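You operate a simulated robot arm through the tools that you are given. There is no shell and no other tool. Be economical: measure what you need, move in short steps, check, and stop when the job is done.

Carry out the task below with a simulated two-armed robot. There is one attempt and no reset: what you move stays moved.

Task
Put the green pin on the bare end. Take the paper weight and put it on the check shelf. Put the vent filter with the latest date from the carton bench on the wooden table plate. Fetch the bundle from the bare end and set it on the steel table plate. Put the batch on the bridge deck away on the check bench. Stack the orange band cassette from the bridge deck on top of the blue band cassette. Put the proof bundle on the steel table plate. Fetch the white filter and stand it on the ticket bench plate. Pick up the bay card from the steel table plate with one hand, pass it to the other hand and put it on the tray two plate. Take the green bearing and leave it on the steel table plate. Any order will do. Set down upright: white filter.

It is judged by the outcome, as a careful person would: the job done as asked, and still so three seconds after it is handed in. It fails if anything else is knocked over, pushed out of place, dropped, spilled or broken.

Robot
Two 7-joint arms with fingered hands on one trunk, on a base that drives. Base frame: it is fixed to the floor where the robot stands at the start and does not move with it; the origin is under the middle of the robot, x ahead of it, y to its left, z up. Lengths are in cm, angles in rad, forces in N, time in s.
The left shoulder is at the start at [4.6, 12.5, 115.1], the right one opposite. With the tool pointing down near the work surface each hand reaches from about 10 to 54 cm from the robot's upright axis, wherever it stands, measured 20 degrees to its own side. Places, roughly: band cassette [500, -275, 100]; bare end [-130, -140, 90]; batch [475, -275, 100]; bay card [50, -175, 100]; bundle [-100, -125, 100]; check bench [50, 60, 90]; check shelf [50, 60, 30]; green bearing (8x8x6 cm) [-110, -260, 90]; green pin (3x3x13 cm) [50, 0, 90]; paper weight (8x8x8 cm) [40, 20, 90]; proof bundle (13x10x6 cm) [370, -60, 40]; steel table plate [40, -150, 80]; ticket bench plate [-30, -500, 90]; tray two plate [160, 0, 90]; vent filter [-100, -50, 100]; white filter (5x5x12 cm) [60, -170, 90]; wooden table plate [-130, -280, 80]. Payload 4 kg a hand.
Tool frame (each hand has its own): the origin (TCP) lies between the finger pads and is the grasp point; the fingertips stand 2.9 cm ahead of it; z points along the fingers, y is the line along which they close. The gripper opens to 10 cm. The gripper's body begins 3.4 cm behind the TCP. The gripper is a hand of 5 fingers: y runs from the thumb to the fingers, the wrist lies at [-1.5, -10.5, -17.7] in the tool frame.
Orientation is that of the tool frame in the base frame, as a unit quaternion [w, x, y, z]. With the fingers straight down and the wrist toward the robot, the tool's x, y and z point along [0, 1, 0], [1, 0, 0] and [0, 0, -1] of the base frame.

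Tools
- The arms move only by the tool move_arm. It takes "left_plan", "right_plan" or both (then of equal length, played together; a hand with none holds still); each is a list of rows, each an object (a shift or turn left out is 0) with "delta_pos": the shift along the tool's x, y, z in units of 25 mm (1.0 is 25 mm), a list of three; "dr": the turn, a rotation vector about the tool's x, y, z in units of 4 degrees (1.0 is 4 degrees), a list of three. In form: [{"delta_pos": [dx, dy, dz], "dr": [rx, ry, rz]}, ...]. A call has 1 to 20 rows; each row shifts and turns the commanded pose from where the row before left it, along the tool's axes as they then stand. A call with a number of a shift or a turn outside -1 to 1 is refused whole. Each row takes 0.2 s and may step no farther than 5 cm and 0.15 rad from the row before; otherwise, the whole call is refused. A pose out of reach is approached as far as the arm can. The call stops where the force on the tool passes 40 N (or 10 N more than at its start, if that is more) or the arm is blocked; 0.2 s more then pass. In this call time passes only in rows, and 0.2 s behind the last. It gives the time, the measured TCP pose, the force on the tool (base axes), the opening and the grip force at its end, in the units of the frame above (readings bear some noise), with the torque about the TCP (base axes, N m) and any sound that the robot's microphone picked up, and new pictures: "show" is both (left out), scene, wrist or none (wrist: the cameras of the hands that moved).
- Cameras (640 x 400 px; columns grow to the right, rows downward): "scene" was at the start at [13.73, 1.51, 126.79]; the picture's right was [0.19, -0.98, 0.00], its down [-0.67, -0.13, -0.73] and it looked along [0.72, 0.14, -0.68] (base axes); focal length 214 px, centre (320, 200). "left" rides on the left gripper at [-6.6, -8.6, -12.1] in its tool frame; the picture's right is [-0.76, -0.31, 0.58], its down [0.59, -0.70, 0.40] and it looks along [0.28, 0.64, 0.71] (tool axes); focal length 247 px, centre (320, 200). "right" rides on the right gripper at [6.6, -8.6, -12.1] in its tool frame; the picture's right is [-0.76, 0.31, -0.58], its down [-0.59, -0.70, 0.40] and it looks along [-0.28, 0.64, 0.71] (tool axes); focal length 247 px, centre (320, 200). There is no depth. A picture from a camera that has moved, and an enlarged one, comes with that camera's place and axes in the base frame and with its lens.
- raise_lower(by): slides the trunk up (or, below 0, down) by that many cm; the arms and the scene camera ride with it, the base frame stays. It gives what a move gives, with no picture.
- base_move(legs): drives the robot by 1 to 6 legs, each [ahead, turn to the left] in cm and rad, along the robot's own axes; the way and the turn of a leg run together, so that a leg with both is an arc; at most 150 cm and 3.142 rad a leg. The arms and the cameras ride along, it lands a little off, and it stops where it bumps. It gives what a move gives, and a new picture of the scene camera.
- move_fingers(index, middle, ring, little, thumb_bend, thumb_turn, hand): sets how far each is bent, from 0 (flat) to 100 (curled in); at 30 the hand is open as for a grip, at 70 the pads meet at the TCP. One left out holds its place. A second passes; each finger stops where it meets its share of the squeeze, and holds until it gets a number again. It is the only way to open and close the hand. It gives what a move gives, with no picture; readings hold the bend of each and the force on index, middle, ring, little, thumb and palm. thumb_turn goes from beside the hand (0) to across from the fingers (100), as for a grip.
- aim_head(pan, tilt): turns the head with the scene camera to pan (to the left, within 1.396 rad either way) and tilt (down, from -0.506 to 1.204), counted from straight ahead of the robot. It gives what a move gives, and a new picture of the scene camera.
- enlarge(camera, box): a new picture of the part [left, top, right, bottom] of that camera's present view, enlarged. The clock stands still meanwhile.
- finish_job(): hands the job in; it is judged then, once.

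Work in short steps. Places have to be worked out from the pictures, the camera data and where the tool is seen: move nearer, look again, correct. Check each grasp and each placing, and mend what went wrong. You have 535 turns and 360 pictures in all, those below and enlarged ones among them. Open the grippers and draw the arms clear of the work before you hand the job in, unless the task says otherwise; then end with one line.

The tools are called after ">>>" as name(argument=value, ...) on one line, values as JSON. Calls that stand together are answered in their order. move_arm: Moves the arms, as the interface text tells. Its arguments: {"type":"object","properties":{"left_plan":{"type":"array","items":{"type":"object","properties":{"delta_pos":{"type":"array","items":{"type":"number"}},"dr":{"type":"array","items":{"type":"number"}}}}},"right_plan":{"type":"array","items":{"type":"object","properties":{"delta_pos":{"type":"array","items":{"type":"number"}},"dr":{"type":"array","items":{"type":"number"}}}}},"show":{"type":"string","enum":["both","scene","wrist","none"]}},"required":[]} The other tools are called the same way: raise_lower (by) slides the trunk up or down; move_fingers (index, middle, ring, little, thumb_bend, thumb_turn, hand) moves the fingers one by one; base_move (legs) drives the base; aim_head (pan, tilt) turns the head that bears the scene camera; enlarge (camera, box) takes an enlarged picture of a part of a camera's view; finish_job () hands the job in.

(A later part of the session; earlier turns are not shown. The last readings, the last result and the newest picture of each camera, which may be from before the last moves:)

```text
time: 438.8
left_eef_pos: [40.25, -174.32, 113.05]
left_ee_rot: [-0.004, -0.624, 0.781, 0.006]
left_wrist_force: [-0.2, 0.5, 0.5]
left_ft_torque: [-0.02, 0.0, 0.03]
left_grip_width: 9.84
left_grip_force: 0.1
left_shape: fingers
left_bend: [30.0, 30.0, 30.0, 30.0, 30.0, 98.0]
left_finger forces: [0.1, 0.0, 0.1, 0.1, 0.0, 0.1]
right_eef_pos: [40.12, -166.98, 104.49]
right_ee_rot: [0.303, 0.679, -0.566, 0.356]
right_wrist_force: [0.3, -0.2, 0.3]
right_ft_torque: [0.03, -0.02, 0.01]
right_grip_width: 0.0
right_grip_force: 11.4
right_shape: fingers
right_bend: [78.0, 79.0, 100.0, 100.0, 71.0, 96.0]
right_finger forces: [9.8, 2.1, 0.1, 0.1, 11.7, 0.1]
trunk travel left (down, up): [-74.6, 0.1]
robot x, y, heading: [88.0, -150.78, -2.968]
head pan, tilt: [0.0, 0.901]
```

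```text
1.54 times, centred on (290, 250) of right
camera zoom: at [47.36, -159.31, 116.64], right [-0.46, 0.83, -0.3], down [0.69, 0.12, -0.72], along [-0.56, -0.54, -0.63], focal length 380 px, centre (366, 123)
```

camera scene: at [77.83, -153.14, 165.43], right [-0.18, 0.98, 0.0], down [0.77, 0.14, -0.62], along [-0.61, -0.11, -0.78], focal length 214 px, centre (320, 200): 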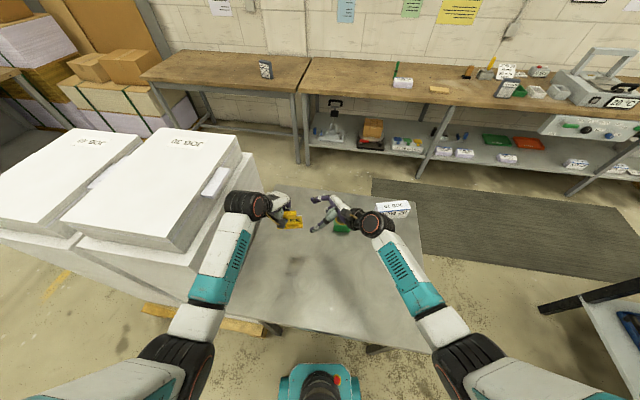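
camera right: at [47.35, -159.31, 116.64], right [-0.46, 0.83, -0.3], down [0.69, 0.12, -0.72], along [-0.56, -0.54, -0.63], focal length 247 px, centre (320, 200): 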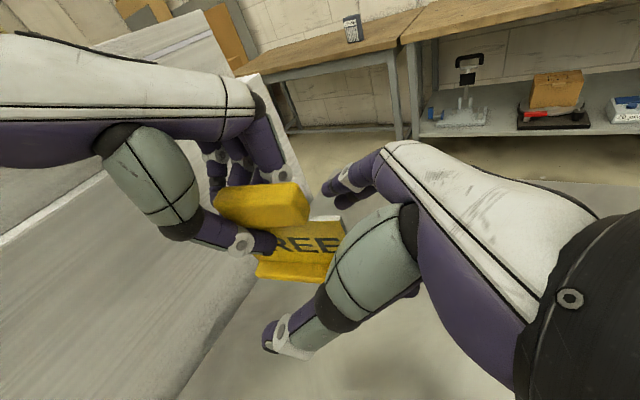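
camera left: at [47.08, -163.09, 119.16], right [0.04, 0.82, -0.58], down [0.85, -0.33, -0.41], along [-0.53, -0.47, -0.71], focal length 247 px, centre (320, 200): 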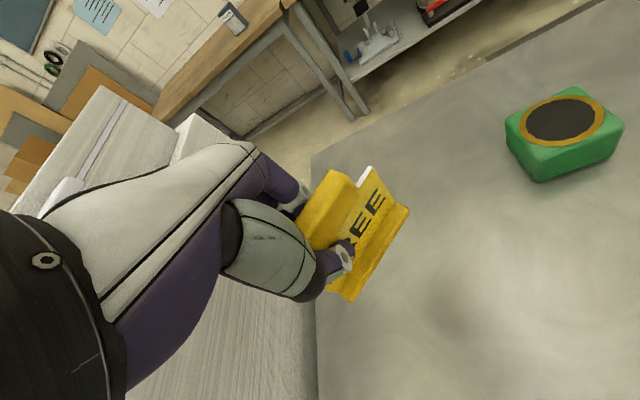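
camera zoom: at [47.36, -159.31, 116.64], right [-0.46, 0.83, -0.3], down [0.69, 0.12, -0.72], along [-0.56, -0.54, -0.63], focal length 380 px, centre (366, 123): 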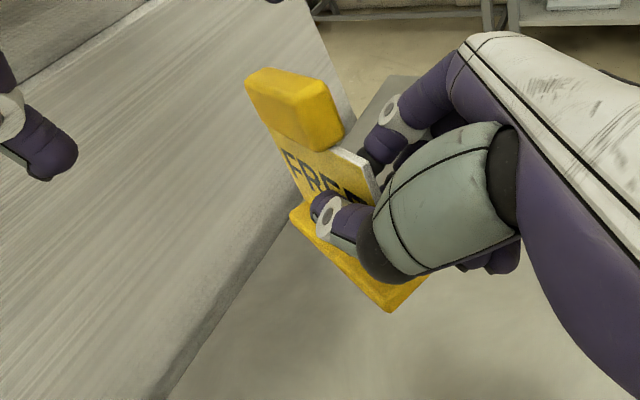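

The pass succeeded; the right hand holds the card alone. I pull the left hand back, leave the table backward and turn toward tray two.

>>> move_arm(left_plan=[{"delta_pos": [0, -0.8, 0]}, {"delta_pos": [0, -0.8, 0]}, {"delta_pos": [0, -0.8, 0]}, {"delta_pos": [0, -0.8, 0]}, {"delta_pos": [0, -0.8, 0]}], right_plan=[{"delta_pos": [-0.2, -0.4, -0.4]}, {"delta_pos": [-0.2, -0.6, -0.4]}, {"delta_pos": [-0.2, -0.6, -0.4]}, {"delta_pos": [-0.2, -0.6, -0.4]}, {"delta_pos": [0, -0.4, -0.4]}], show="none")

>>> base_move(legs=[[-36, 0], [0, -1.75]])

>>> aim_head(pan=0.0, tilt=0.5)

```text
time: 440.0
left_eef_pos: [50.22, -176.53, 112.88]
left_ee_rot: [-0.004, -0.624, 0.781, 0.006]
left_wrist_force: [0.1, -0.2, 0.7]
left_ft_torque: [0.01, 0.04, -0.03]
left_grip_width: 9.87
left_grip_force: 0.1
left_shape: fingers
left_bend: [30.0, 30.0, 30.0, 30.0, 30.0, 98.0]
left_finger forces: [0.0, 0.1, 0.0, 0.0, 0.0, 0.1]
right_eef_pos: [45.59, -160.6, 105.64]
right_ee_rot: [0.302, 0.679, -0.566, 0.356]
right_wrist_force: [0.0, -0.2, -0.4]
right_ft_torque: [0.03, 0.03, -0.04]
right_grip_width: 0.01
right_grip_force: 12.0
right_shape: fingers
right_bend: [78.0, 79.0, 100.0, 100.0, 71.0, 96.0]
right_finger forces: [9.7, 2.1, 0.0, 0.1, 11.6, 0.1]
trunk travel left (down, up): [-74.6, 0.1]
robot x, y, heading: [88.26, -151.31, -2.967]
head pan, tilt: [0.0, 0.901]
```

```text
time: 446.5
left_eef_pos: [104.87, -102.89, 112.81]
left_ee_rot: [0.002, 0.202, 0.979, 0.008]
left_wrist_force: [0.3, -0.2, 0.7]
left_ft_torque: [-0.01, -0.01, -0.01]
left_grip_width: 9.86
left_grip_force: 0.1
left_shape: fingers
left_bend: [30.0, 30.0, 30.0, 30.0, 30.0, 98.0]
left_finger forces: [0.1, 0.0, 0.0, 0.0, 0.0, 0.0]
right_eef_pos: [121.36, -101.34, 105.53]
right_ee_rot: [-0.468, 0.002, 0.884, 0.005]
right_wrist_force: [-0.3, -0.1, -0.6]
right_ft_torque: [-0.02, -0.02, -0.01]
right_grip_width: 0.0
right_grip_force: 11.5
right_shape: fingers
right_bend: [78.0, 79.0, 100.0, 100.0, 71.0, 96.0]
right_finger forces: [9.5, 2.0, 0.0, 0.1, 11.4, 0.1]
trunk travel left (down, up): [-74.6, 0.1]
robot x, y, heading: [123.02, -145.03, 1.566]
head pan, tilt: [0.0, 0.901]
camera scene: at [122.81, -134.81, 165.44], right [1.0, -0.01, 0.0], down [-0.01, -0.78, -0.62], along [0.0, 0.62, -0.78], focal length 214 px, centre (320, 200)
```

scene: 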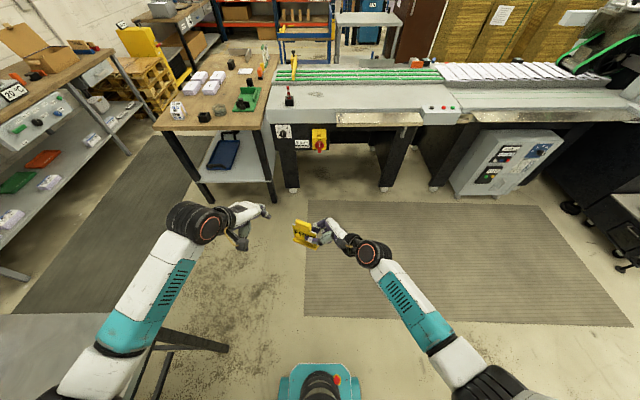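

```text
time: 447.4
left_eef_pos: [104.88, -103.02, 112.93]
left_ee_rot: [0.002, 0.202, 0.979, 0.008]
left_wrist_force: [-0.2, 0.7, 0.6]
left_ft_torque: [0.02, -0.03, 0.0]
left_grip_width: 9.86
left_grip_force: 0.0
left_shape: fingers
left_bend: [30.0, 30.0, 30.0, 30.0, 30.0, 98.0]
left_finger forces: [0.1, 0.0, 0.1, 0.0, 0.0, 0.1]
right_eef_pos: [121.24, -101.3, 105.63]
right_ee_rot: [-0.468, 0.002, 0.884, 0.004]
right_wrist_force: [-0.7, 0.5, -1.0]
right_ft_torque: [0.02, -0.02, -0.05]
right_grip_width: 0.01
right_grip_force: 11.5
right_shape: fingers
right_bend: [78.0, 79.0, 100.0, 100.0, 71.0, 96.0]
right_finger forces: [9.5, 2.1, 0.1, 0.1, 11.4, 0.1]
trunk travel left (down, up): [-74.6, 0.1]
robot x, y, heading: [122.82, -144.79, 1.563]
head pan, tilt: [0.0, 0.499]
camera scene: at [122.81, -133.26, 168.82], right [1.0, -0.01, 0.0], down [0.0, -0.48, -0.88], along [0.01, 0.88, -0.48], focal length 214 px, centre (320, 200)
```

scene: 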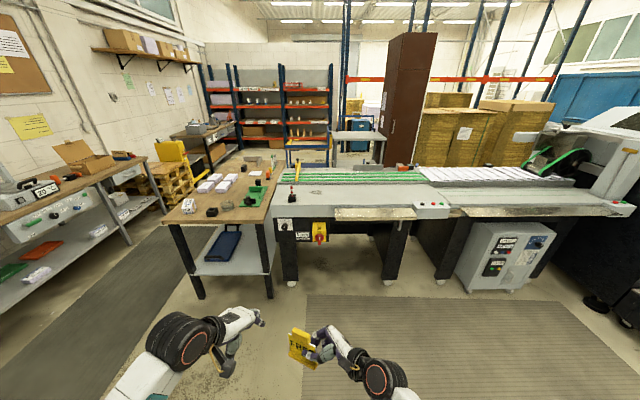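

Tray two seems to be the brownish shelf on the machine front at about (164, -8). I zoom in.

>>> enlarge(camera="scene", box=[270, 160, 450, 260])

```text
3.56 times, centred on (360, 210) of scene
camera zoom: at [122.81, -133.26, 168.82], right [1.0, -0.01, 0.0], down [0.0, -0.48, -0.88], along [0.01, 0.88, -0.48], focal length 763 px, centre (178, 164)
```

zoom: 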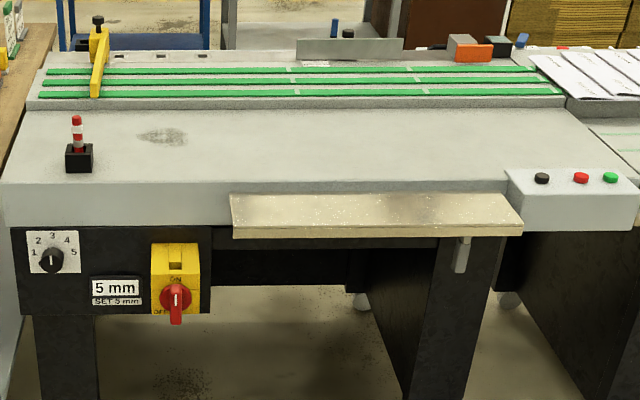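

I drive up to the tray.

>>> base_move(legs=[[0, -0.306], [78, 0], [0, 0.31]])

>>> aim_head(pan=-0.2, tilt=0.9)

>>> enlarge(camera="right", box=[0, 0, 640, 400])

```text
time: 453.5
left_eef_pos: [128.26, -29.12, 112.9]
left_ee_rot: [0.002, 0.198, 0.98, 0.007]
left_wrist_force: [0.4, 1.4, 0.1]
left_ft_torque: [0.0, 0.0, 0.01]
left_grip_width: 9.83
left_grip_force: 0.0
left_shape: fingers
left_bend: [30.0, 30.0, 30.0, 30.0, 30.0, 98.0]
left_finger forces: [0.0, 0.1, 0.0, 0.1, 0.0, 0.0]
right_eef_pos: [144.85, -27.34, 105.66]
right_ee_rot: [-0.467, -0.003, 0.884, 0.003]
right_wrist_force: [0.4, 0.1, -0.7]
right_ft_torque: [0.01, -0.02, -0.01]
right_grip_width: 0.0
right_grip_force: 11.7
right_shape: fingers
right_bend: [78.0, 79.0, 100.0, 100.0, 71.0, 96.0]
right_finger forces: [9.5, 2.0, 0.0, 0.0, 11.3, 0.0]
trunk travel left (down, up): [-74.6, 0.1]
robot x, y, heading: [146.61, -70.71, 1.57]
head pan, tilt: [0.0, 0.499]
camera scene: at [146.55, -59.25, 168.83], right [1.0, 0.0, 0.0], down [0.0, -0.48, -0.88], along [0.0, 0.88, -0.48], focal length 214 px, centre (320, 200)
```

scene: 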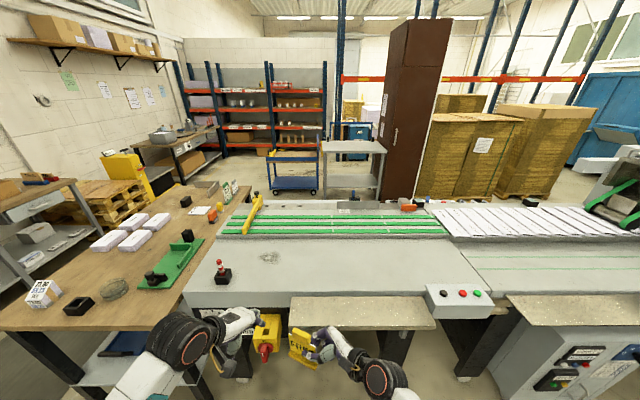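

```text
time: 454.4
left_eef_pos: [128.4, -29.2, 112.9]
left_ee_rot: [0.001, 0.198, 0.98, 0.009]
left_wrist_force: [0.1, -0.2, 0.0]
left_ft_torque: [0.0, 0.01, 0.05]
left_grip_width: 9.82
left_grip_force: 0.1
left_shape: fingers
left_bend: [30.0, 30.0, 30.0, 30.0, 30.0, 98.0]
left_finger forces: [0.0, 0.0, 0.0, 0.1, 0.0, 0.0]
right_eef_pos: [144.75, -27.22, 105.56]
right_ee_rot: [-0.468, -0.003, 0.884, 0.002]
right_wrist_force: [-0.5, 0.7, -0.7]
right_ft_torque: [0.01, -0.02, -0.03]
right_grip_width: 0.02
right_grip_force: 11.2
right_shape: fingers
right_bend: [78.0, 79.0, 100.0, 100.0, 71.0, 96.0]
right_finger forces: [9.5, 2.1, 0.0, 0.0, 11.4, 0.0]
trunk travel left (down, up): [-74.6, 0.1]
robot x, y, heading: [146.63, -70.83, 1.57]
head pan, tilt: [-0.201, 0.901]
camera scene: at [148.11, -60.93, 165.45], right [0.98, -0.2, 0.0], down [-0.15, -0.77, -0.62], along [0.12, 0.61, -0.78], focal length 214 px, centre (320, 200)
```

scene: 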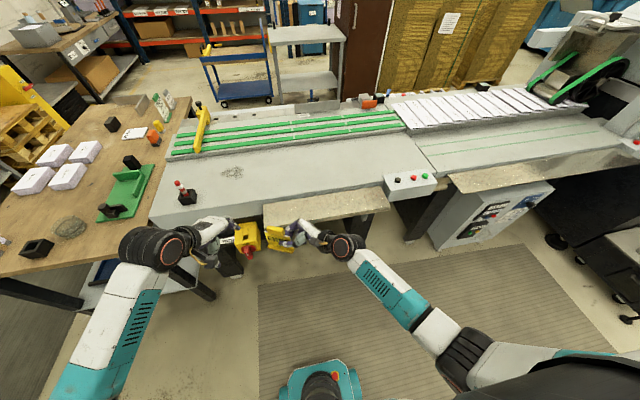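

```text
1.00 times, centred on (320, 200) of right
camera zoom: at [151.03, -35.93, 117.76], right [0.9, 0.31, -0.3], down [0.0, -0.7, -0.72], along [-0.43, 0.64, -0.63], focal length 247 px, centre (320, 200)
```

zoom: 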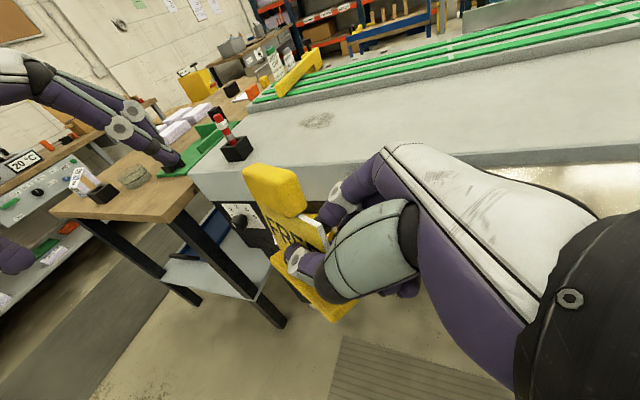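

The tray is at z≈84, x 135–194, y −4.6…8. I zoom in on the card in the hand to check its attitude.

>>> enlarge(camera="scene", box=[220, 190, 380, 290])

>>> enlarge(camera="right", box=[220, 140, 420, 340])

```text
4.00 times, centred on (300, 240) of scene
camera zoom: at [148.11, -60.93, 165.45], right [0.98, -0.2, 0.0], down [-0.15, -0.77, -0.62], along [0.12, 0.61, -0.78], focal length 858 px, centre (400, 40)
```

zoom: 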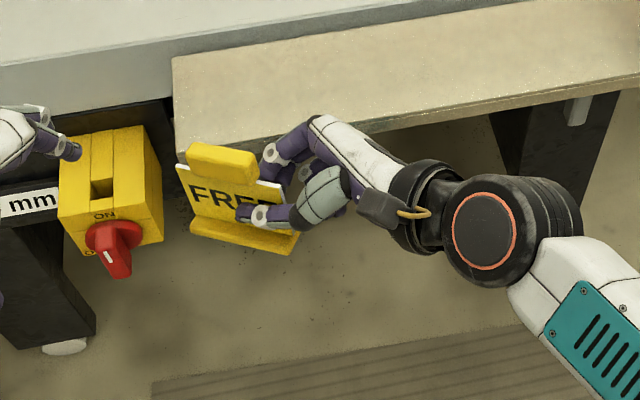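

```text
2.00 times, centred on (320, 240) of right
camera zoom: at [151.03, -35.93, 117.76], right [0.9, 0.31, -0.3], down [0.0, -0.7, -0.72], along [-0.43, 0.64, -0.63], focal length 494 px, centre (320, 120)
```

zoom: 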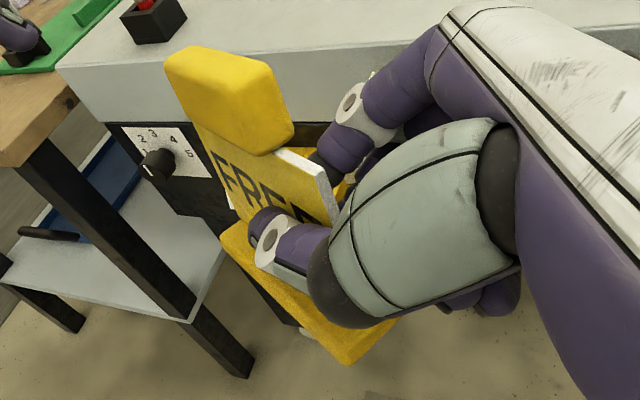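

The card hangs level and upright, turned 24° about the vertical. I drive forward 22 cm.

>>> base_move(legs=[[22, 0]])

>>> move_arm(right_plan=[{"delta_pos": [-0.56, 0.26, -0.83]}, {"delta_pos": [-0.56, 0.26, -0.83]}, {"delta_pos": [-0.56, 0.26, -0.83]}, {"delta_pos": [-0.56, 0.26, -0.83]}, {"delta_pos": [-0.56, 0.26, -0.83]}, {"delta_pos": [-0.56, 0.26, -0.83]}, {"delta_pos": [-0.56, 0.26, -0.83]}, {"delta_pos": [-0.56, 0.26, -0.83]}], show="both")

```text
time: 456.1
left_eef_pos: [128.32, -6.81, 112.84]
left_ee_rot: [0.001, 0.198, 0.98, 0.007]
left_wrist_force: [0.2, 0.1, -0.8]
left_ft_torque: [0.05, 0.01, -0.01]
left_grip_width: 9.84
left_grip_force: 0.1
left_shape: fingers
left_bend: [30.0, 30.0, 30.0, 30.0, 30.0, 98.0]
left_finger forces: [0.1, 0.0, 0.1, 0.1, 0.0, 0.1]
right_eef_pos: [144.8, -4.94, 105.62]
right_ee_rot: [-0.468, -0.003, 0.884, 0.001]
right_wrist_force: [0.0, 0.3, -0.1]
right_ft_torque: [0.01, -0.05, 0.04]
right_grip_width: 0.0
right_grip_force: 11.6
right_shape: fingers
right_bend: [78.0, 79.0, 100.0, 100.0, 71.0, 96.0]
right_finger forces: [9.5, 2.0, 0.0, 0.0, 11.4, 0.1]
trunk travel left (down, up): [-74.6, 0.1]
robot x, y, heading: [146.66, -48.46, 1.571]
head pan, tilt: [-0.201, 0.901]
camera scene: at [148.05, -38.53, 165.44], right [0.98, -0.2, 0.0], down [-0.15, -0.77, -0.62], along [0.12, 0.61, -0.78], focal length 214 px, centre (320, 200)
```

scene: 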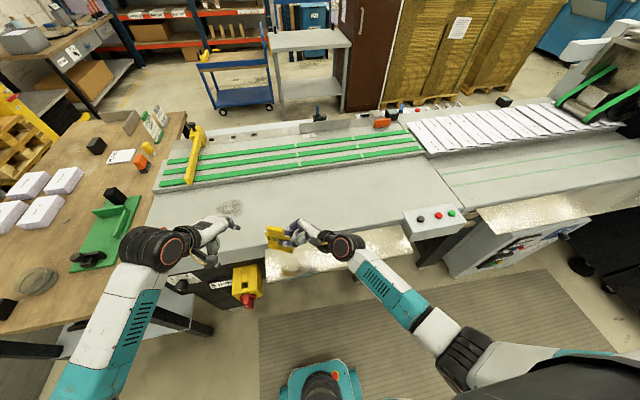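

```text
time: 457.9
left_eef_pos: [128.3, -6.74, 112.98]
left_ee_rot: [0.002, 0.197, 0.98, 0.007]
left_wrist_force: [-0.2, -0.1, 0.5]
left_ft_torque: [0.01, 0.01, -0.01]
left_grip_width: 9.85
left_grip_force: 0.0
left_shape: fingers
left_bend: [30.0, 30.0, 30.0, 30.0, 30.0, 98.0]
left_finger forces: [0.0, 0.0, 0.0, 0.0, 0.0, 0.0]
right_eef_pos: [164.88, 0.29, 105.63]
right_ee_rot: [-0.467, -0.003, 0.884, 0.003]
right_wrist_force: [0.3, 0.3, -0.5]
right_ft_torque: [0.01, -0.01, -0.03]
right_grip_width: 0.0
right_grip_force: 11.5
right_shape: fingers
right_bend: [78.0, 79.0, 100.0, 100.0, 71.0, 96.0]
right_finger forces: [9.7, 1.9, 0.0, 0.0, 11.4, 0.0]
trunk travel left (down, up): [-74.6, 0.1]
robot x, y, heading: [146.16, -48.35, 1.575]
head pan, tilt: [-0.201, 0.901]
camera scene: at [148.12, -38.58, 165.44], right [0.98, -0.2, 0.0], down [-0.15, -0.77, -0.62], along [0.12, 0.61, -0.78], focal length 214 px, centre (320, 200)
camera right: at [171.18, -8.38, 117.75], right [0.9, 0.31, -0.3], down [0.0, -0.7, -0.72], along [-0.43, 0.64, -0.63], focal length 247 px, centre (320, 200)
```

scene: 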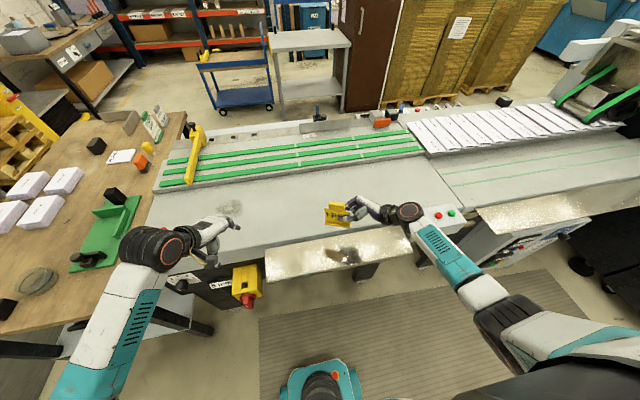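
right: 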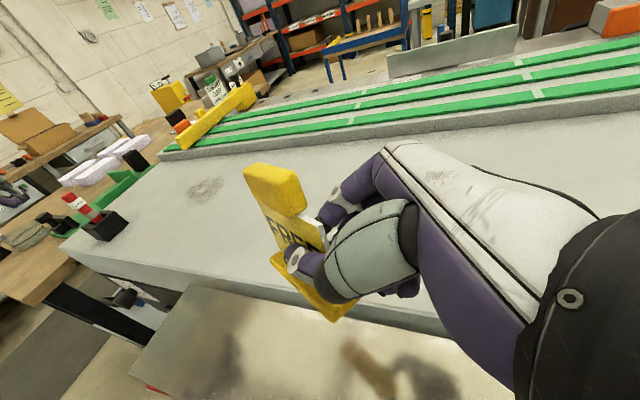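

Comparing views, the tray top is at z≈88 with y from −10.8 to 1.5. I pull the card back 6.5 cm to its middle and lower it.

>>> move_arm(right_plan=[{"delta_pos": [0, -0.9, 0]}, {"delta_pos": [0, -0.9, 0]}, {"delta_pos": [0, -0.8, 0]}, {"delta_pos": [-0.43, 0, 0.293]}, {"delta_pos": [-0.43, 0, 0.293]}, {"delta_pos": [-0.43, 0, 0.293]}, {"delta_pos": [-0.43, 0, 0.293]}, {"delta_pos": [-0.43, 0, 0.293]}, {"delta_pos": [-0.43, 0, 0.293]}], show="both")

```text
time: 459.9
left_eef_pos: [128.4, -6.77, 112.8]
left_ee_rot: [0.002, 0.198, 0.98, 0.007]
left_wrist_force: [0.0, 0.5, -0.1]
left_ft_torque: [0.01, -0.02, -0.01]
left_grip_width: 9.84
left_grip_force: 0.1
left_shape: fingers
left_bend: [30.0, 30.0, 30.0, 30.0, 30.0, 98.0]
left_finger forces: [0.0, 0.0, 0.0, 0.0, 0.0, 0.0]
right_eef_pos: [164.78, -6.22, 97.8]
right_ee_rot: [-0.468, -0.003, 0.884, 0.002]
right_wrist_force: [-0.4, -0.1, 0.5]
right_ft_torque: [-0.01, -0.03, 0.02]
right_grip_width: 0.02
right_grip_force: 11.8
right_shape: fingers
right_bend: [78.0, 79.0, 100.0, 100.0, 71.0, 96.0]
right_finger forces: [9.6, 1.8, 0.0, 0.0, 11.5, 0.1]
trunk travel left (down, up): [-74.6, 0.1]
robot x, y, heading: [146.55, -48.48, 1.576]
head pan, tilt: [-0.201, 0.901]
camera scene: at [148.04, -38.57, 165.44], right [0.98, -0.2, 0.0], down [-0.15, -0.77, -0.62], along [0.12, 0.61, -0.78], focal length 214 px, centre (320, 200)
camera right: at [171.1, -14.81, 109.91], right [0.9, 0.31, -0.3], down [0.0, -0.7, -0.72], along [-0.43, 0.64, -0.63], focal length 247 px, centre (320, 200)
```

scene: 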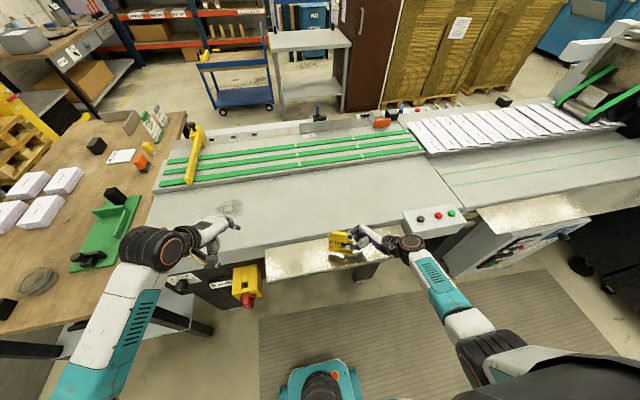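
right: 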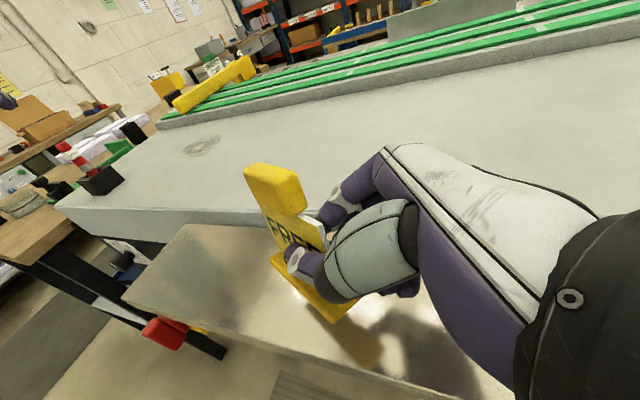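

The foot is above the tray. I lower in fine steps until contact.

>>> move_arm(right_plan=[{"delta_pos": [-0.2, 0, 0.136]}, {"delta_pos": [-0.2, 0, 0.136]}, {"delta_pos": [-0.1, 0, 0.067]}, {"delta_pos": [-0.1, 0, 0.067]}, {"delta_pos": [-0.1, 0, 0.067]}, {"delta_pos": [-0.1, 0, 0.067]}, {"delta_pos": [-0.1, 0, 0.067]}, {"delta_pos": [-0.1, 0, 0.067]}, {"delta_pos": [-0.1, 0, 0.067]}, {"delta_pos": [-0.1, 0, 0.067]}, {"delta_pos": [-0.1, 0, 0.067]}, {"delta_pos": [-0.1, 0, 0.067]}], show="wrist")

```text
time: 462.5
left_eef_pos: [128.27, -6.75, 112.94]
left_ee_rot: [0.002, 0.198, 0.98, 0.007]
left_wrist_force: [-0.2, -0.1, 0.0]
left_ft_torque: [0.02, 0.02, 0.01]
left_grip_width: 9.84
left_grip_force: 0.1
left_shape: fingers
left_bend: [30.0, 30.0, 30.0, 30.0, 30.0, 98.0]
left_finger forces: [0.0, 0.0, 0.1, 0.0, 0.1, 0.0]
right_eef_pos: [164.86, -6.21, 93.68]
right_ee_rot: [-0.468, -0.003, 0.884, 0.002]
right_wrist_force: [-0.2, -0.7, 1.2]
right_ft_torque: [0.03, 0.04, -0.02]
right_grip_width: 0.0
right_grip_force: 11.0
right_shape: fingers
right_bend: [78.0, 79.0, 100.0, 100.0, 71.0, 96.0]
right_finger forces: [9.4, 2.1, 0.0, 0.0, 11.5, 0.0]
trunk travel left (down, up): [-74.6, 0.1]
robot x, y, heading: [146.81, -48.59, 1.573]
head pan, tilt: [-0.201, 0.901]
camera right: at [171.04, -14.79, 105.81], right [0.9, 0.31, -0.3], down [0.0, -0.7, -0.72], along [-0.43, 0.64, -0.63], focal length 247 px, centre (320, 200)
```

right: 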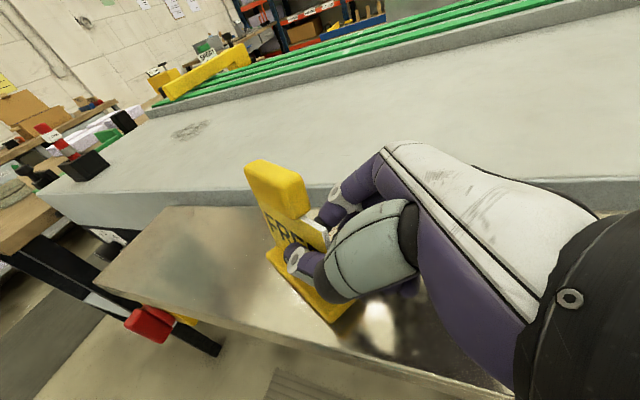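

Touching lightly (1 N). A few more fine steps to seat it.

>>> move_arm(right_plan=[{"delta_pos": [-0.06, 0, 0.04]}, {"delta_pos": [-0.06, 0, 0.04]}, {"delta_pos": [-0.06, 0, 0.04]}, {"delta_pos": [-0.06, 0, 0.04]}, {"delta_pos": [-0.06, 0, 0.04]}, {"delta_pos": [-0.06, 0, 0.04]}], show="wrist")

```text
time: 463.9
left_eef_pos: [128.29, -6.87, 112.93]
left_ee_rot: [0.002, 0.198, 0.98, 0.008]
left_wrist_force: [0.2, -0.7, 0.3]
left_ft_torque: [-0.02, 0.0, -0.01]
left_grip_width: 9.83
left_grip_force: 0.2
left_shape: fingers
left_bend: [30.0, 30.0, 30.0, 30.0, 30.0, 98.0]
left_finger forces: [0.0, 0.0, 0.0, 0.0, 0.1, 0.1]
right_eef_pos: [164.96, -6.17, 92.69]
right_ee_rot: [-0.468, -0.004, 0.884, 0.003]
right_wrist_force: [2.3, -3.8, 12.7]
right_ft_torque: [-0.05, 0.28, 0.13]
right_grip_width: 0.0
right_grip_force: 11.4
right_shape: fingers
right_bend: [79.0, 80.0, 100.0, 100.0, 72.0, 93.0]
right_finger forces: [7.7, 2.0, 0.1, 0.1, 13.7, 0.1]
trunk travel left (down, up): [-74.6, 0.1]
robot x, y, heading: [146.98, -48.51, 1.575]
head pan, tilt: [-0.201, 0.901]
camera right: at [171.14, -14.85, 104.76], right [0.9, 0.31, -0.3], down [0.0, -0.7, -0.72], along [-0.43, 0.65, -0.63], focal length 247 px, centre (320, 200)
```

right: 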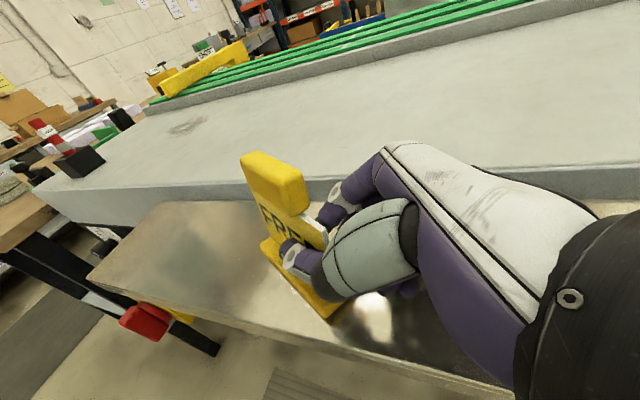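

The card is seated on the tray (12.7 N). I open index, middle and thumb gently.

>>> move_fingers(hand="right", index=60, middle=60, thumb_bend=60)

>>> move_fingers(hand="right", index=30, middle=30, thumb_bend=30)

>>> move_arm(right_plan=[{"delta_pos": [0, 0, -0.5]}, {"delta_pos": [0, 0, -1]}, {"delta_pos": [0, 0, -1]}, {"delta_pos": [0, 0, -1]}, {"delta_pos": [0, 0, -1]}], show="both")

```text
time: 464.9
left_eef_pos: [128.36, -6.76, 112.97]
left_ee_rot: [0.001, 0.198, 0.98, 0.008]
left_wrist_force: [0.1, -0.2, -0.2]
left_ft_torque: [0.01, 0.0, 0.01]
left_grip_width: 9.85
left_grip_force: 0.0
left_shape: fingers
left_bend: [30.0, 30.0, 30.0, 30.0, 30.0, 98.0]
left_finger forces: [0.0, 0.0, 0.1, 0.1, 0.0, 0.0]
right_eef_pos: [164.94, -6.09, 92.55]
right_ee_rot: [-0.468, -0.003, 0.884, 0.002]
right_wrist_force: [-0.1, -0.6, -0.3]
right_ft_torque: [-0.02, 0.02, 0.02]
right_grip_width: 2.51
right_grip_force: 0.0
right_shape: fingers
right_bend: [60.0, 60.0, 100.0, 100.0, 60.0, 98.0]
right_finger forces: [0.0, 0.0, 0.1, 0.0, 0.2, 0.0]
trunk travel left (down, up): [-74.6, 0.1]
robot x, y, heading: [146.86, -48.62, 1.577]
head pan, tilt: [-0.201, 0.901]
```

```text
time: 465.9
left_eef_pos: [128.24, -6.77, 112.85]
left_ee_rot: [0.001, 0.197, 0.98, 0.008]
left_wrist_force: [0.0, -0.4, 0.2]
left_ft_torque: [-0.01, 0.0, 0.01]
left_grip_width: 9.87
left_grip_force: 0.1
left_shape: fingers
left_bend: [30.0, 30.0, 30.0, 30.0, 30.0, 98.0]
left_finger forces: [0.0, 0.0, 0.1, 0.0, 0.0, 0.0]
right_eef_pos: [164.92, -6.08, 92.62]
right_ee_rot: [-0.468, -0.003, 0.884, 0.002]
right_wrist_force: [0.1, 0.1, 0.0]
right_ft_torque: [-0.02, -0.02, -0.01]
right_grip_width: 9.84
right_grip_force: 0.0
right_shape: fingers
right_bend: [30.0, 30.0, 100.0, 100.0, 30.0, 98.0]
right_finger forces: [0.0, 0.1, 0.0, 0.0, 0.0, 0.0]
trunk travel left (down, up): [-74.6, 0.1]
robot x, y, heading: [146.52, -48.53, 1.574]
head pan, tilt: [-0.201, 0.901]
```

```text
time: 467.1
left_eef_pos: [128.45, -6.74, 112.83]
left_ee_rot: [0.001, 0.198, 0.98, 0.007]
left_wrist_force: [0.4, -0.3, -0.1]
left_ft_torque: [-0.02, 0.02, 0.01]
left_grip_width: 9.86
left_grip_force: 0.1
left_shape: fingers
left_bend: [30.0, 30.0, 30.0, 30.0, 30.0, 98.0]
left_finger forces: [0.0, 0.0, 0.0, 0.0, 0.0, 0.0]
right_eef_pos: [174.28, -6.18, 98.86]
right_ee_rot: [-0.468, -0.002, 0.884, 0.002]
right_wrist_force: [0.4, 0.5, -0.5]
right_ft_torque: [-0.02, -0.02, 0.01]
right_grip_width: 9.85
right_grip_force: 0.1
right_shape: fingers
right_bend: [30.0, 30.0, 100.0, 100.0, 30.0, 98.0]
right_finger forces: [0.1, 0.1, 0.0, 0.0, 0.1, 0.1]
trunk travel left (down, up): [-74.6, 0.1]
robot x, y, heading: [146.39, -48.27, 1.574]
head pan, tilt: [-0.201, 0.901]
camera scene: at [148.12, -38.62, 165.44], right [0.98, -0.2, 0.0], down [-0.15, -0.77, -0.62], along [0.12, 0.61, -0.78], focal length 214 px, centre (320, 200)
camera right: at [180.48, -14.79, 110.94], right [0.9, 0.31, -0.3], down [0.0, -0.7, -0.72], along [-0.43, 0.64, -0.63], focal length 247 px, centre (320, 200)
```

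scene: 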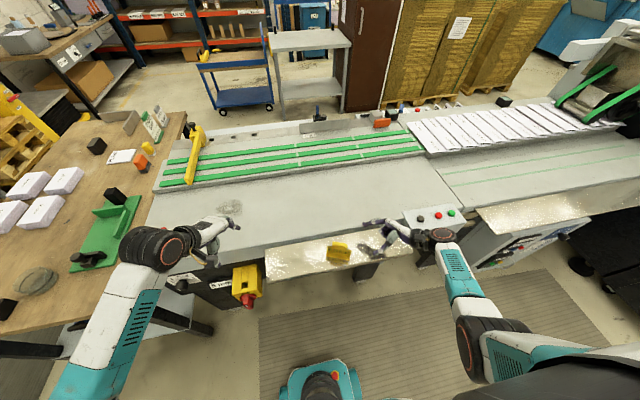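
right: 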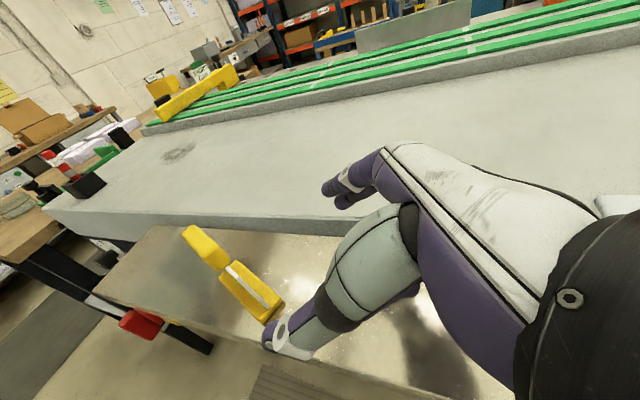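

The card looks as if it tipped over; I zoom in.

>>> enlarge(camera="right", box=[140, 190, 340, 350])

>>> enlarge(camera="scene", box=[260, 200, 420, 300])

```text
2.50 times, centred on (240, 270) of right
camera zoom: at [180.48, -14.79, 110.94], right [0.9, 0.31, -0.3], down [0.0, -0.7, -0.72], along [-0.43, 0.64, -0.63], focal length 617 px, centre (520, 25)
```

zoom: 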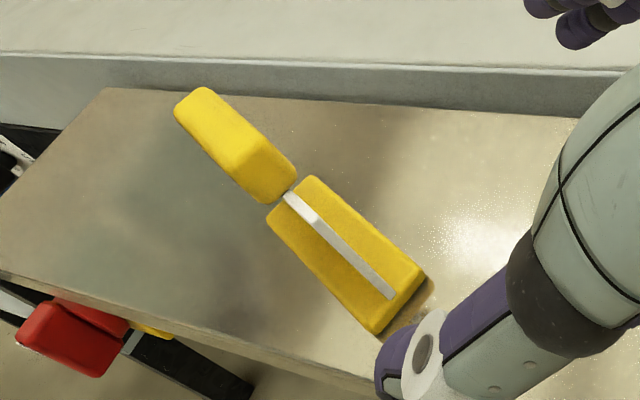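

```text
4.00 times, centred on (340, 250) of scene
camera zoom: at [148.12, -38.62, 165.44], right [0.98, -0.2, 0.0], down [-0.15, -0.77, -0.62], along [0.12, 0.61, -0.78], focal length 858 px, centre (240, 0)
```

zoom: 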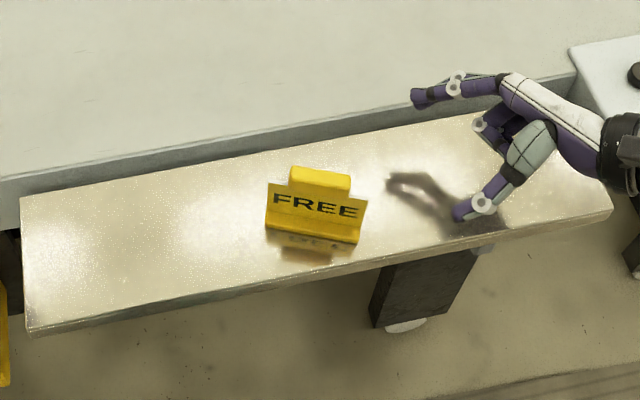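

The card stands properly on the tray. I raise the right hand, back off, and restore the hand's posture.

>>> move_arm(right_plan=[{"delta_pos": [0.66, 0, -0.45]}, {"delta_pos": [0.66, 0, -0.45]}, {"delta_pos": [0.66, 0, -0.45]}, {"delta_pos": [0.66, 0, -0.45]}], show="none")

>>> base_move(legs=[[-30, 0]])

>>> move_arm(right_plan=[{"dr": [0, -1, 0]}, {"dr": [0, -1, 0]}, {"dr": [0, -1, 0]}, {"dr": [0, -1, 0]}, {"dr": [0, -1, 0]}, {"dr": [0, -1, 0]}, {"dr": [0, -1, 0]}, {"dr": [0, -1, 0]}, {"dr": [0, -1, 0]}, {"dr": [0, -1, 0]}, {"dr": [0, -1, 0]}, {"dr": [0, -1, 0]}, {"dr": [0, -1, 0]}, {"dr": [0, -1, 0]}], show="none")

>>> move_fingers(hand="right", ring=30, little=30)

>>> base_move(legs=[[0, -1.571]])

>>> aim_head(pan=0.0, tilt=0.4)

```text
time: 468.1
left_eef_pos: [128.27, -6.8, 112.91]
left_ee_rot: [0.001, 0.197, 0.98, 0.007]
left_wrist_force: [-0.3, 1.1, -0.3]
left_ft_torque: [0.01, -0.02, 0.0]
left_grip_width: 9.85
left_grip_force: 0.1
left_shape: fingers
left_bend: [30.0, 30.0, 30.0, 30.0, 30.0, 98.0]
left_finger forces: [0.1, 0.1, 0.0, 0.0, 0.0, 0.0]
right_eef_pos: [174.15, -6.4, 106.88]
right_ee_rot: [-0.469, -0.002, 0.883, 0.002]
right_wrist_force: [0.7, 0.1, -0.1]
right_ft_torque: [0.01, 0.0, -0.02]
right_grip_width: 9.83
right_grip_force: 0.0
right_shape: fingers
right_bend: [30.0, 30.0, 100.0, 100.0, 30.0, 98.0]
right_finger forces: [0.0, 0.0, 0.1, 0.0, 0.0, 0.0]
trunk travel left (down, up): [-74.6, 0.1]
robot x, y, heading: [146.71, -48.41, 1.578]
head pan, tilt: [-0.201, 0.901]
```

```text
time: 470.2
left_eef_pos: [128.35, -37.26, 112.96]
left_ee_rot: [0.002, 0.197, 0.98, 0.007]
left_wrist_force: [-0.2, -1.0, 0.9]
left_ft_torque: [-0.03, 0.06, -0.01]
left_grip_width: 9.85
left_grip_force: 0.0
left_shape: fingers
left_bend: [30.0, 30.0, 30.0, 30.0, 30.0, 98.0]
left_finger forces: [0.0, 0.1, 0.1, 0.1, 0.1, 0.1]
right_eef_pos: [174.16, -36.74, 106.82]
right_ee_rot: [-0.468, -0.003, 0.884, 0.002]
right_wrist_force: [-0.6, -0.3, 0.6]
right_ft_torque: [0.01, -0.03, 0.02]
right_grip_width: 9.85
right_grip_force: 0.1
right_shape: fingers
right_bend: [30.0, 30.0, 100.0, 100.0, 30.0, 98.0]
right_finger forces: [0.0, 0.0, 0.1, 0.0, 0.0, 0.0]
trunk travel left (down, up): [-74.6, 0.1]
robot x, y, heading: [146.87, -79.07, 1.571]
head pan, tilt: [-0.201, 0.901]
camera scene: at [148.15, -69.19, 165.45], right [0.98, -0.2, 0.0], down [-0.15, -0.77, -0.62], along [0.12, 0.61, -0.78], focal length 214 px, centre (320, 200)
```

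scene: 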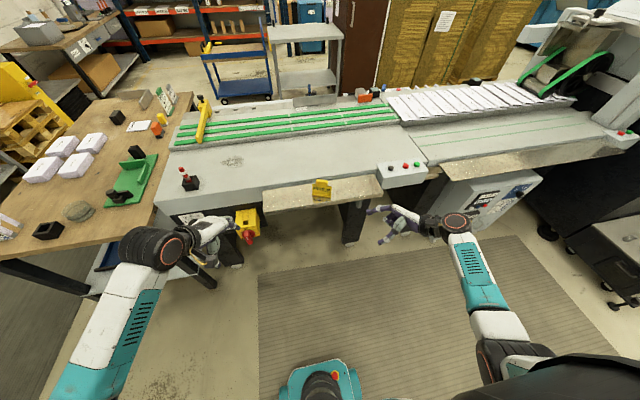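

```text
time: 473.2
left_eef_pos: [128.38, -37.28, 112.93]
left_ee_rot: [0.002, 0.199, 0.98, 0.008]
left_wrist_force: [-0.3, -0.2, 0.0]
left_ft_torque: [0.01, -0.02, 0.0]
left_grip_width: 9.85
left_grip_force: 0.2
left_shape: fingers
left_bend: [30.0, 30.0, 30.0, 30.0, 30.0, 98.0]
left_finger forces: [0.0, 0.1, 0.0, 0.0, 0.0, 0.0]
right_eef_pos: [174.25, -36.78, 106.83]
right_ee_rot: [0.003, -0.001, 1.0, 0.003]
right_wrist_force: [0.0, -1.1, 0.3]
right_ft_torque: [-0.02, 0.01, 0.01]
right_grip_width: 9.86
right_grip_force: 0.1
right_shape: fingers
right_bend: [30.0, 30.0, 100.0, 100.0, 30.0, 98.0]
right_finger forces: [0.0, 0.1, 0.0, 0.1, 0.1, 0.0]
trunk travel left (down, up): [-74.6, 0.1]
robot x, y, heading: [146.64, -78.8, 1.583]
head pan, tilt: [-0.201, 0.901]
```

```text
time: 474.2
left_eef_pos: [128.35, -37.27, 112.87]
left_ee_rot: [0.001, 0.198, 0.98, 0.007]
left_wrist_force: [0.5, 0.8, 0.3]
left_ft_torque: [-0.01, -0.05, 0.03]
left_grip_width: 9.85
left_grip_force: 0.1
left_shape: fingers
left_bend: [30.0, 30.0, 30.0, 30.0, 30.0, 98.0]
left_finger forces: [0.0, 0.0, 0.0, 0.0, 0.0, 0.0]
right_eef_pos: [174.22, -36.67, 106.91]
right_ee_rot: [0.002, -0.002, 1.0, 0.004]
right_wrist_force: [0.4, 0.1, 0.0]
right_ft_torque: [0.01, 0.0, -0.02]
right_grip_width: 9.82
right_grip_force: 0.0
right_shape: fingers
right_bend: [30.0, 30.0, 30.0, 30.0, 30.0, 98.0]
right_finger forces: [0.0, 0.0, 0.0, 0.1, 0.0, 0.1]
trunk travel left (down, up): [-74.6, 0.1]
robot x, y, heading: [146.79, -79.08, 1.572]
head pan, tilt: [-0.201, 0.901]
```

```text
time: 478.4
left_eef_pos: [188.64, -60.73, 113.01]
left_ee_rot: [0.007, 0.835, 0.551, 0.005]
left_wrist_force: [0.3, -0.2, 0.5]
left_ft_torque: [0.0, 0.01, 0.0]
left_grip_width: 9.87
left_grip_force: 0.0
left_shape: fingers
left_bend: [30.0, 30.0, 30.0, 30.0, 30.0, 98.0]
left_finger forces: [0.1, 0.0, 0.0, 0.0, 0.1, 0.0]
right_eef_pos: [188.9, -106.68, 106.8]
right_ee_rot: [0.004, 0.708, 0.706, 0.002]
right_wrist_force: [-0.8, -1.2, 0.2]
right_ft_torque: [-0.01, -0.02, -0.01]
right_grip_width: 9.87
right_grip_force: 0.0
right_shape: fingers
right_bend: [30.0, 30.0, 30.0, 30.0, 30.0, 98.0]
right_finger forces: [0.0, 0.1, 0.0, 0.1, 0.0, 0.0]
trunk travel left (down, up): [-74.6, 0.1]
robot x, y, heading: [146.55, -78.57, -0.004]
head pan, tilt: [-0.201, 0.901]
camera scene: at [156.68, -80.62, 165.44], right [-0.2, -0.98, 0.0], down [-0.77, 0.16, -0.62], along [0.61, -0.13, -0.78], focal length 214 px, centre (320, 200)
```

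scene: 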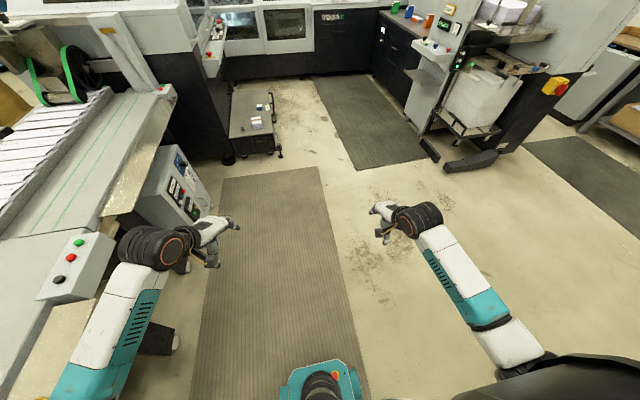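

```text
time: 479.3
left_eef_pos: [188.58, -60.82, 112.88]
left_ee_rot: [0.007, 0.834, 0.551, 0.005]
left_wrist_force: [0.0, -0.1, 0.5]
left_ft_torque: [0.02, 0.02, 0.02]
left_grip_width: 9.82
left_grip_force: 0.1
left_shape: fingers
left_bend: [30.0, 30.0, 30.0, 30.0, 30.0, 98.0]
left_finger forces: [0.0, 0.1, 0.0, 0.0, 0.0, 0.1]
right_eef_pos: [188.99, -106.68, 107.05]
right_ee_rot: [0.004, 0.708, 0.706, 0.001]
right_wrist_force: [0.3, 0.8, -0.9]
right_ft_torque: [0.03, 0.02, 0.03]
right_grip_width: 9.84
right_grip_force: 0.0
right_shape: fingers
right_bend: [30.0, 30.0, 30.0, 30.0, 30.0, 98.0]
right_finger forces: [0.0, 0.0, 0.0, 0.1, 0.1, 0.1]
trunk travel left (down, up): [-74.6, 0.1]
robot x, y, heading: [146.93, -78.75, -0.007]
head pan, tilt: [0.0, 0.4]
camera scene: at [158.55, -79.12, 169.73], right [0.0, -1.0, 0.0], down [-0.39, 0.0, -0.92], along [0.92, 0.0, -0.39], focal length 214 px, centre (320, 200)
```

scene: 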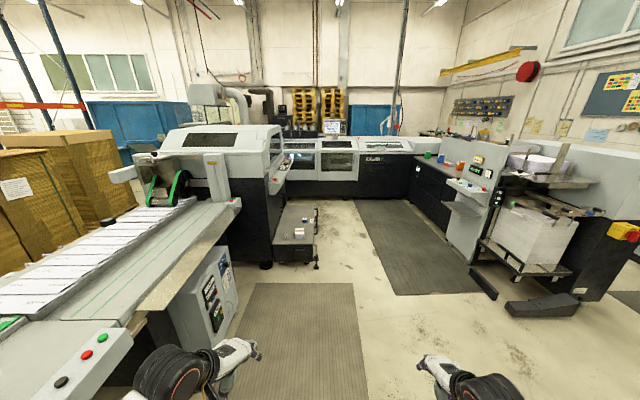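

I see the low cart with something on it near (370, -60) and the machine with coloured items to the right. I zoom in on both.

>>> enlarge(camera="scene", box=[250, 180, 350, 280])

>>> enlarge(camera="scene", box=[390, 120, 550, 230])

```text
4.00 times, centred on (300, 230) of scene
camera zoom: at [158.55, -79.12, 169.73], right [0.0, -1.0, 0.0], down [-0.39, 0.0, -0.92], along [0.92, 0.0, -0.39], focal length 858 px, centre (400, 80)
```

zoom: 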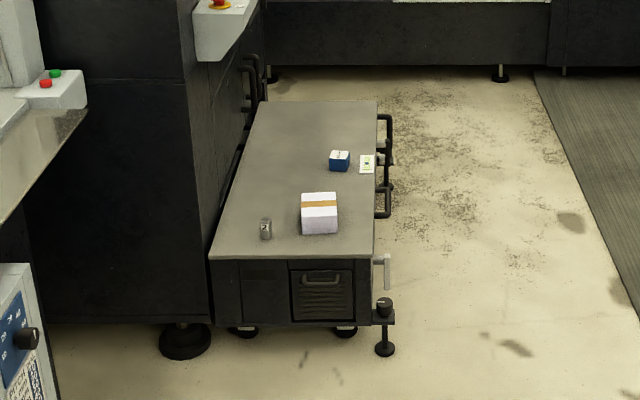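

```text
3.64 times, centred on (470, 175) of scene
camera zoom: at [158.55, -79.12, 169.73], right [0.0, -1.0, 0.0], down [-0.39, 0.0, -0.92], along [0.92, 0.0, -0.39], focal length 780 px, centre (-226, 291)
```

zoom: 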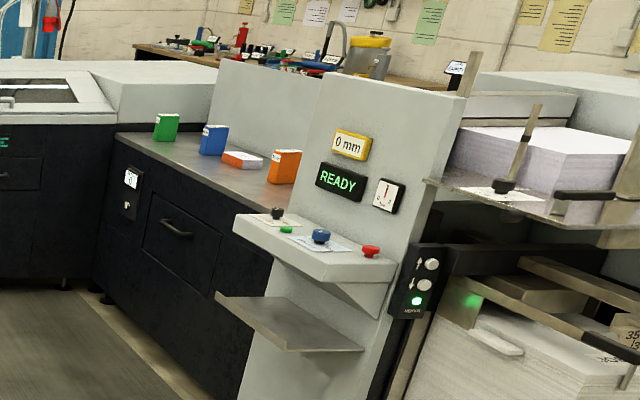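

I drive closer to the cart.

>>> base_move(legs=[[130, 0]])

>>> aim_head(pan=0.2, tilt=0.75)

>>> enlarge(camera="scene", box=[220, 130, 420, 280])

```text
time: 485.7
left_eef_pos: [315.31, -64.12, 112.92]
left_ee_rot: [0.006, 0.842, 0.54, 0.004]
left_wrist_force: [-0.7, 0.6, -0.1]
left_ft_torque: [-0.01, -0.01, 0.02]
left_grip_width: 9.85
left_grip_force: 0.1
left_shape: fingers
left_bend: [30.0, 30.0, 30.0, 30.0, 30.0, 98.0]
left_finger forces: [0.0, 0.0, 0.1, 0.1, 0.0, 0.1]
right_eef_pos: [314.46, -109.97, 106.85]
right_ee_rot: [0.004, 0.717, 0.697, 0.002]
right_wrist_force: [-0.2, 0.6, 0.2]
right_ft_torque: [0.0, 0.0, 0.02]
right_grip_width: 9.84
right_grip_force: 0.0
right_shape: fingers
right_bend: [30.0, 30.0, 30.0, 30.0, 30.0, 98.0]
right_finger forces: [0.1, 0.0, 0.0, 0.0, 0.0, 0.0]
trunk travel left (down, up): [-74.6, 0.1]
robot x, y, heading: [273.07, -81.03, -0.026]
head pan, tilt: [0.0, 0.4]
camera scene: at [284.74, -81.53, 169.74], right [-0.03, -1.0, 0.0], down [-0.39, 0.01, -0.92], along [0.92, -0.03, -0.39], focal length 214 px, centre (320, 200)
```

scene: 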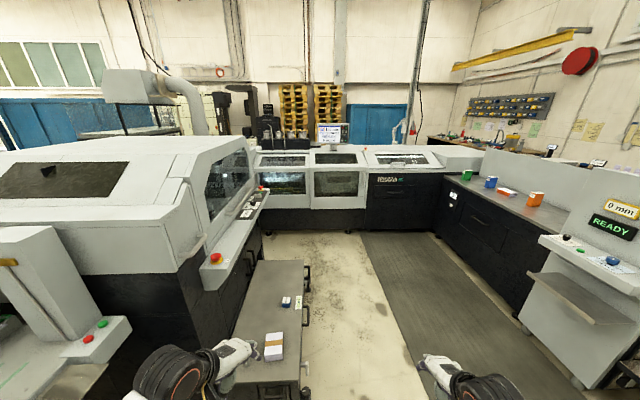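

```text
time: 486.5
left_eef_pos: [315.24, -64.06, 112.87]
left_ee_rot: [0.007, 0.842, 0.539, 0.004]
left_wrist_force: [0.8, 0.9, -0.3]
left_ft_torque: [-0.02, 0.01, 0.02]
left_grip_width: 9.85
left_grip_force: 0.1
left_shape: fingers
left_bend: [30.0, 30.0, 30.0, 30.0, 30.0, 98.0]
left_finger forces: [0.0, 0.1, 0.0, 0.0, 0.0, 0.0]
right_eef_pos: [314.3, -109.94, 106.87]
right_ee_rot: [0.004, 0.717, 0.697, 0.002]
right_wrist_force: [-1.0, 0.5, 0.1]
right_ft_torque: [-0.03, -0.01, 0.03]
right_grip_width: 9.82
right_grip_force: 0.1
right_shape: fingers
right_bend: [30.0, 30.0, 30.0, 30.0, 30.0, 98.0]
right_finger forces: [0.0, 0.1, 0.0, 0.0, 0.1, 0.0]
trunk travel left (down, up): [-74.6, 0.1]
robot x, y, heading: [272.92, -81.03, -0.025]
head pan, tilt: [0.201, 0.75]
camera scene: at [283.6, -79.85, 166.64], right [0.17, -0.99, 0.0], down [-0.67, -0.12, -0.73], along [0.72, 0.12, -0.68], focal length 214 px, centre (320, 200)
```

scene: 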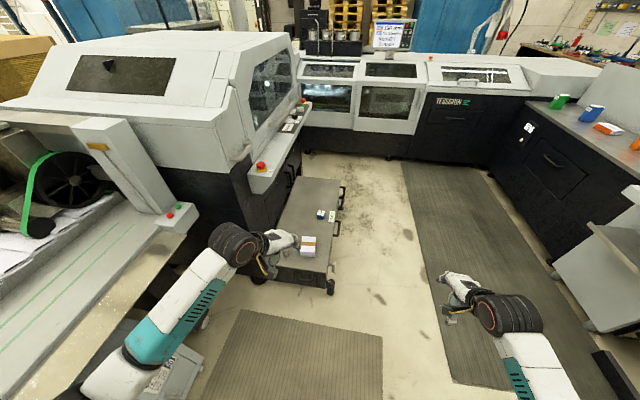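

```text
2.67 times, centred on (320, 205) of scene
camera zoom: at [283.6, -79.85, 166.64], right [0.17, -0.99, 0.0], down [-0.67, -0.12, -0.73], along [0.72, 0.12, -0.68], focal length 572 px, centre (320, 187)
```

zoom: 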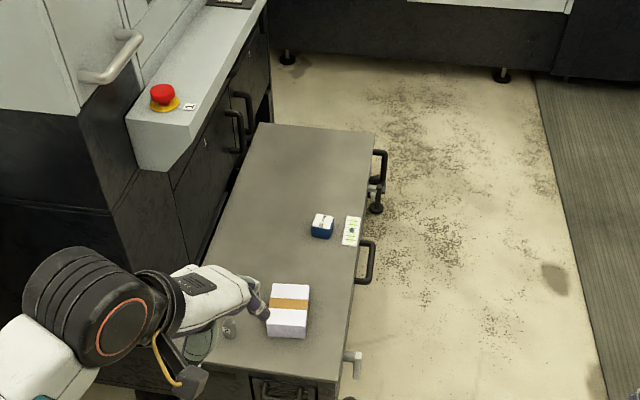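

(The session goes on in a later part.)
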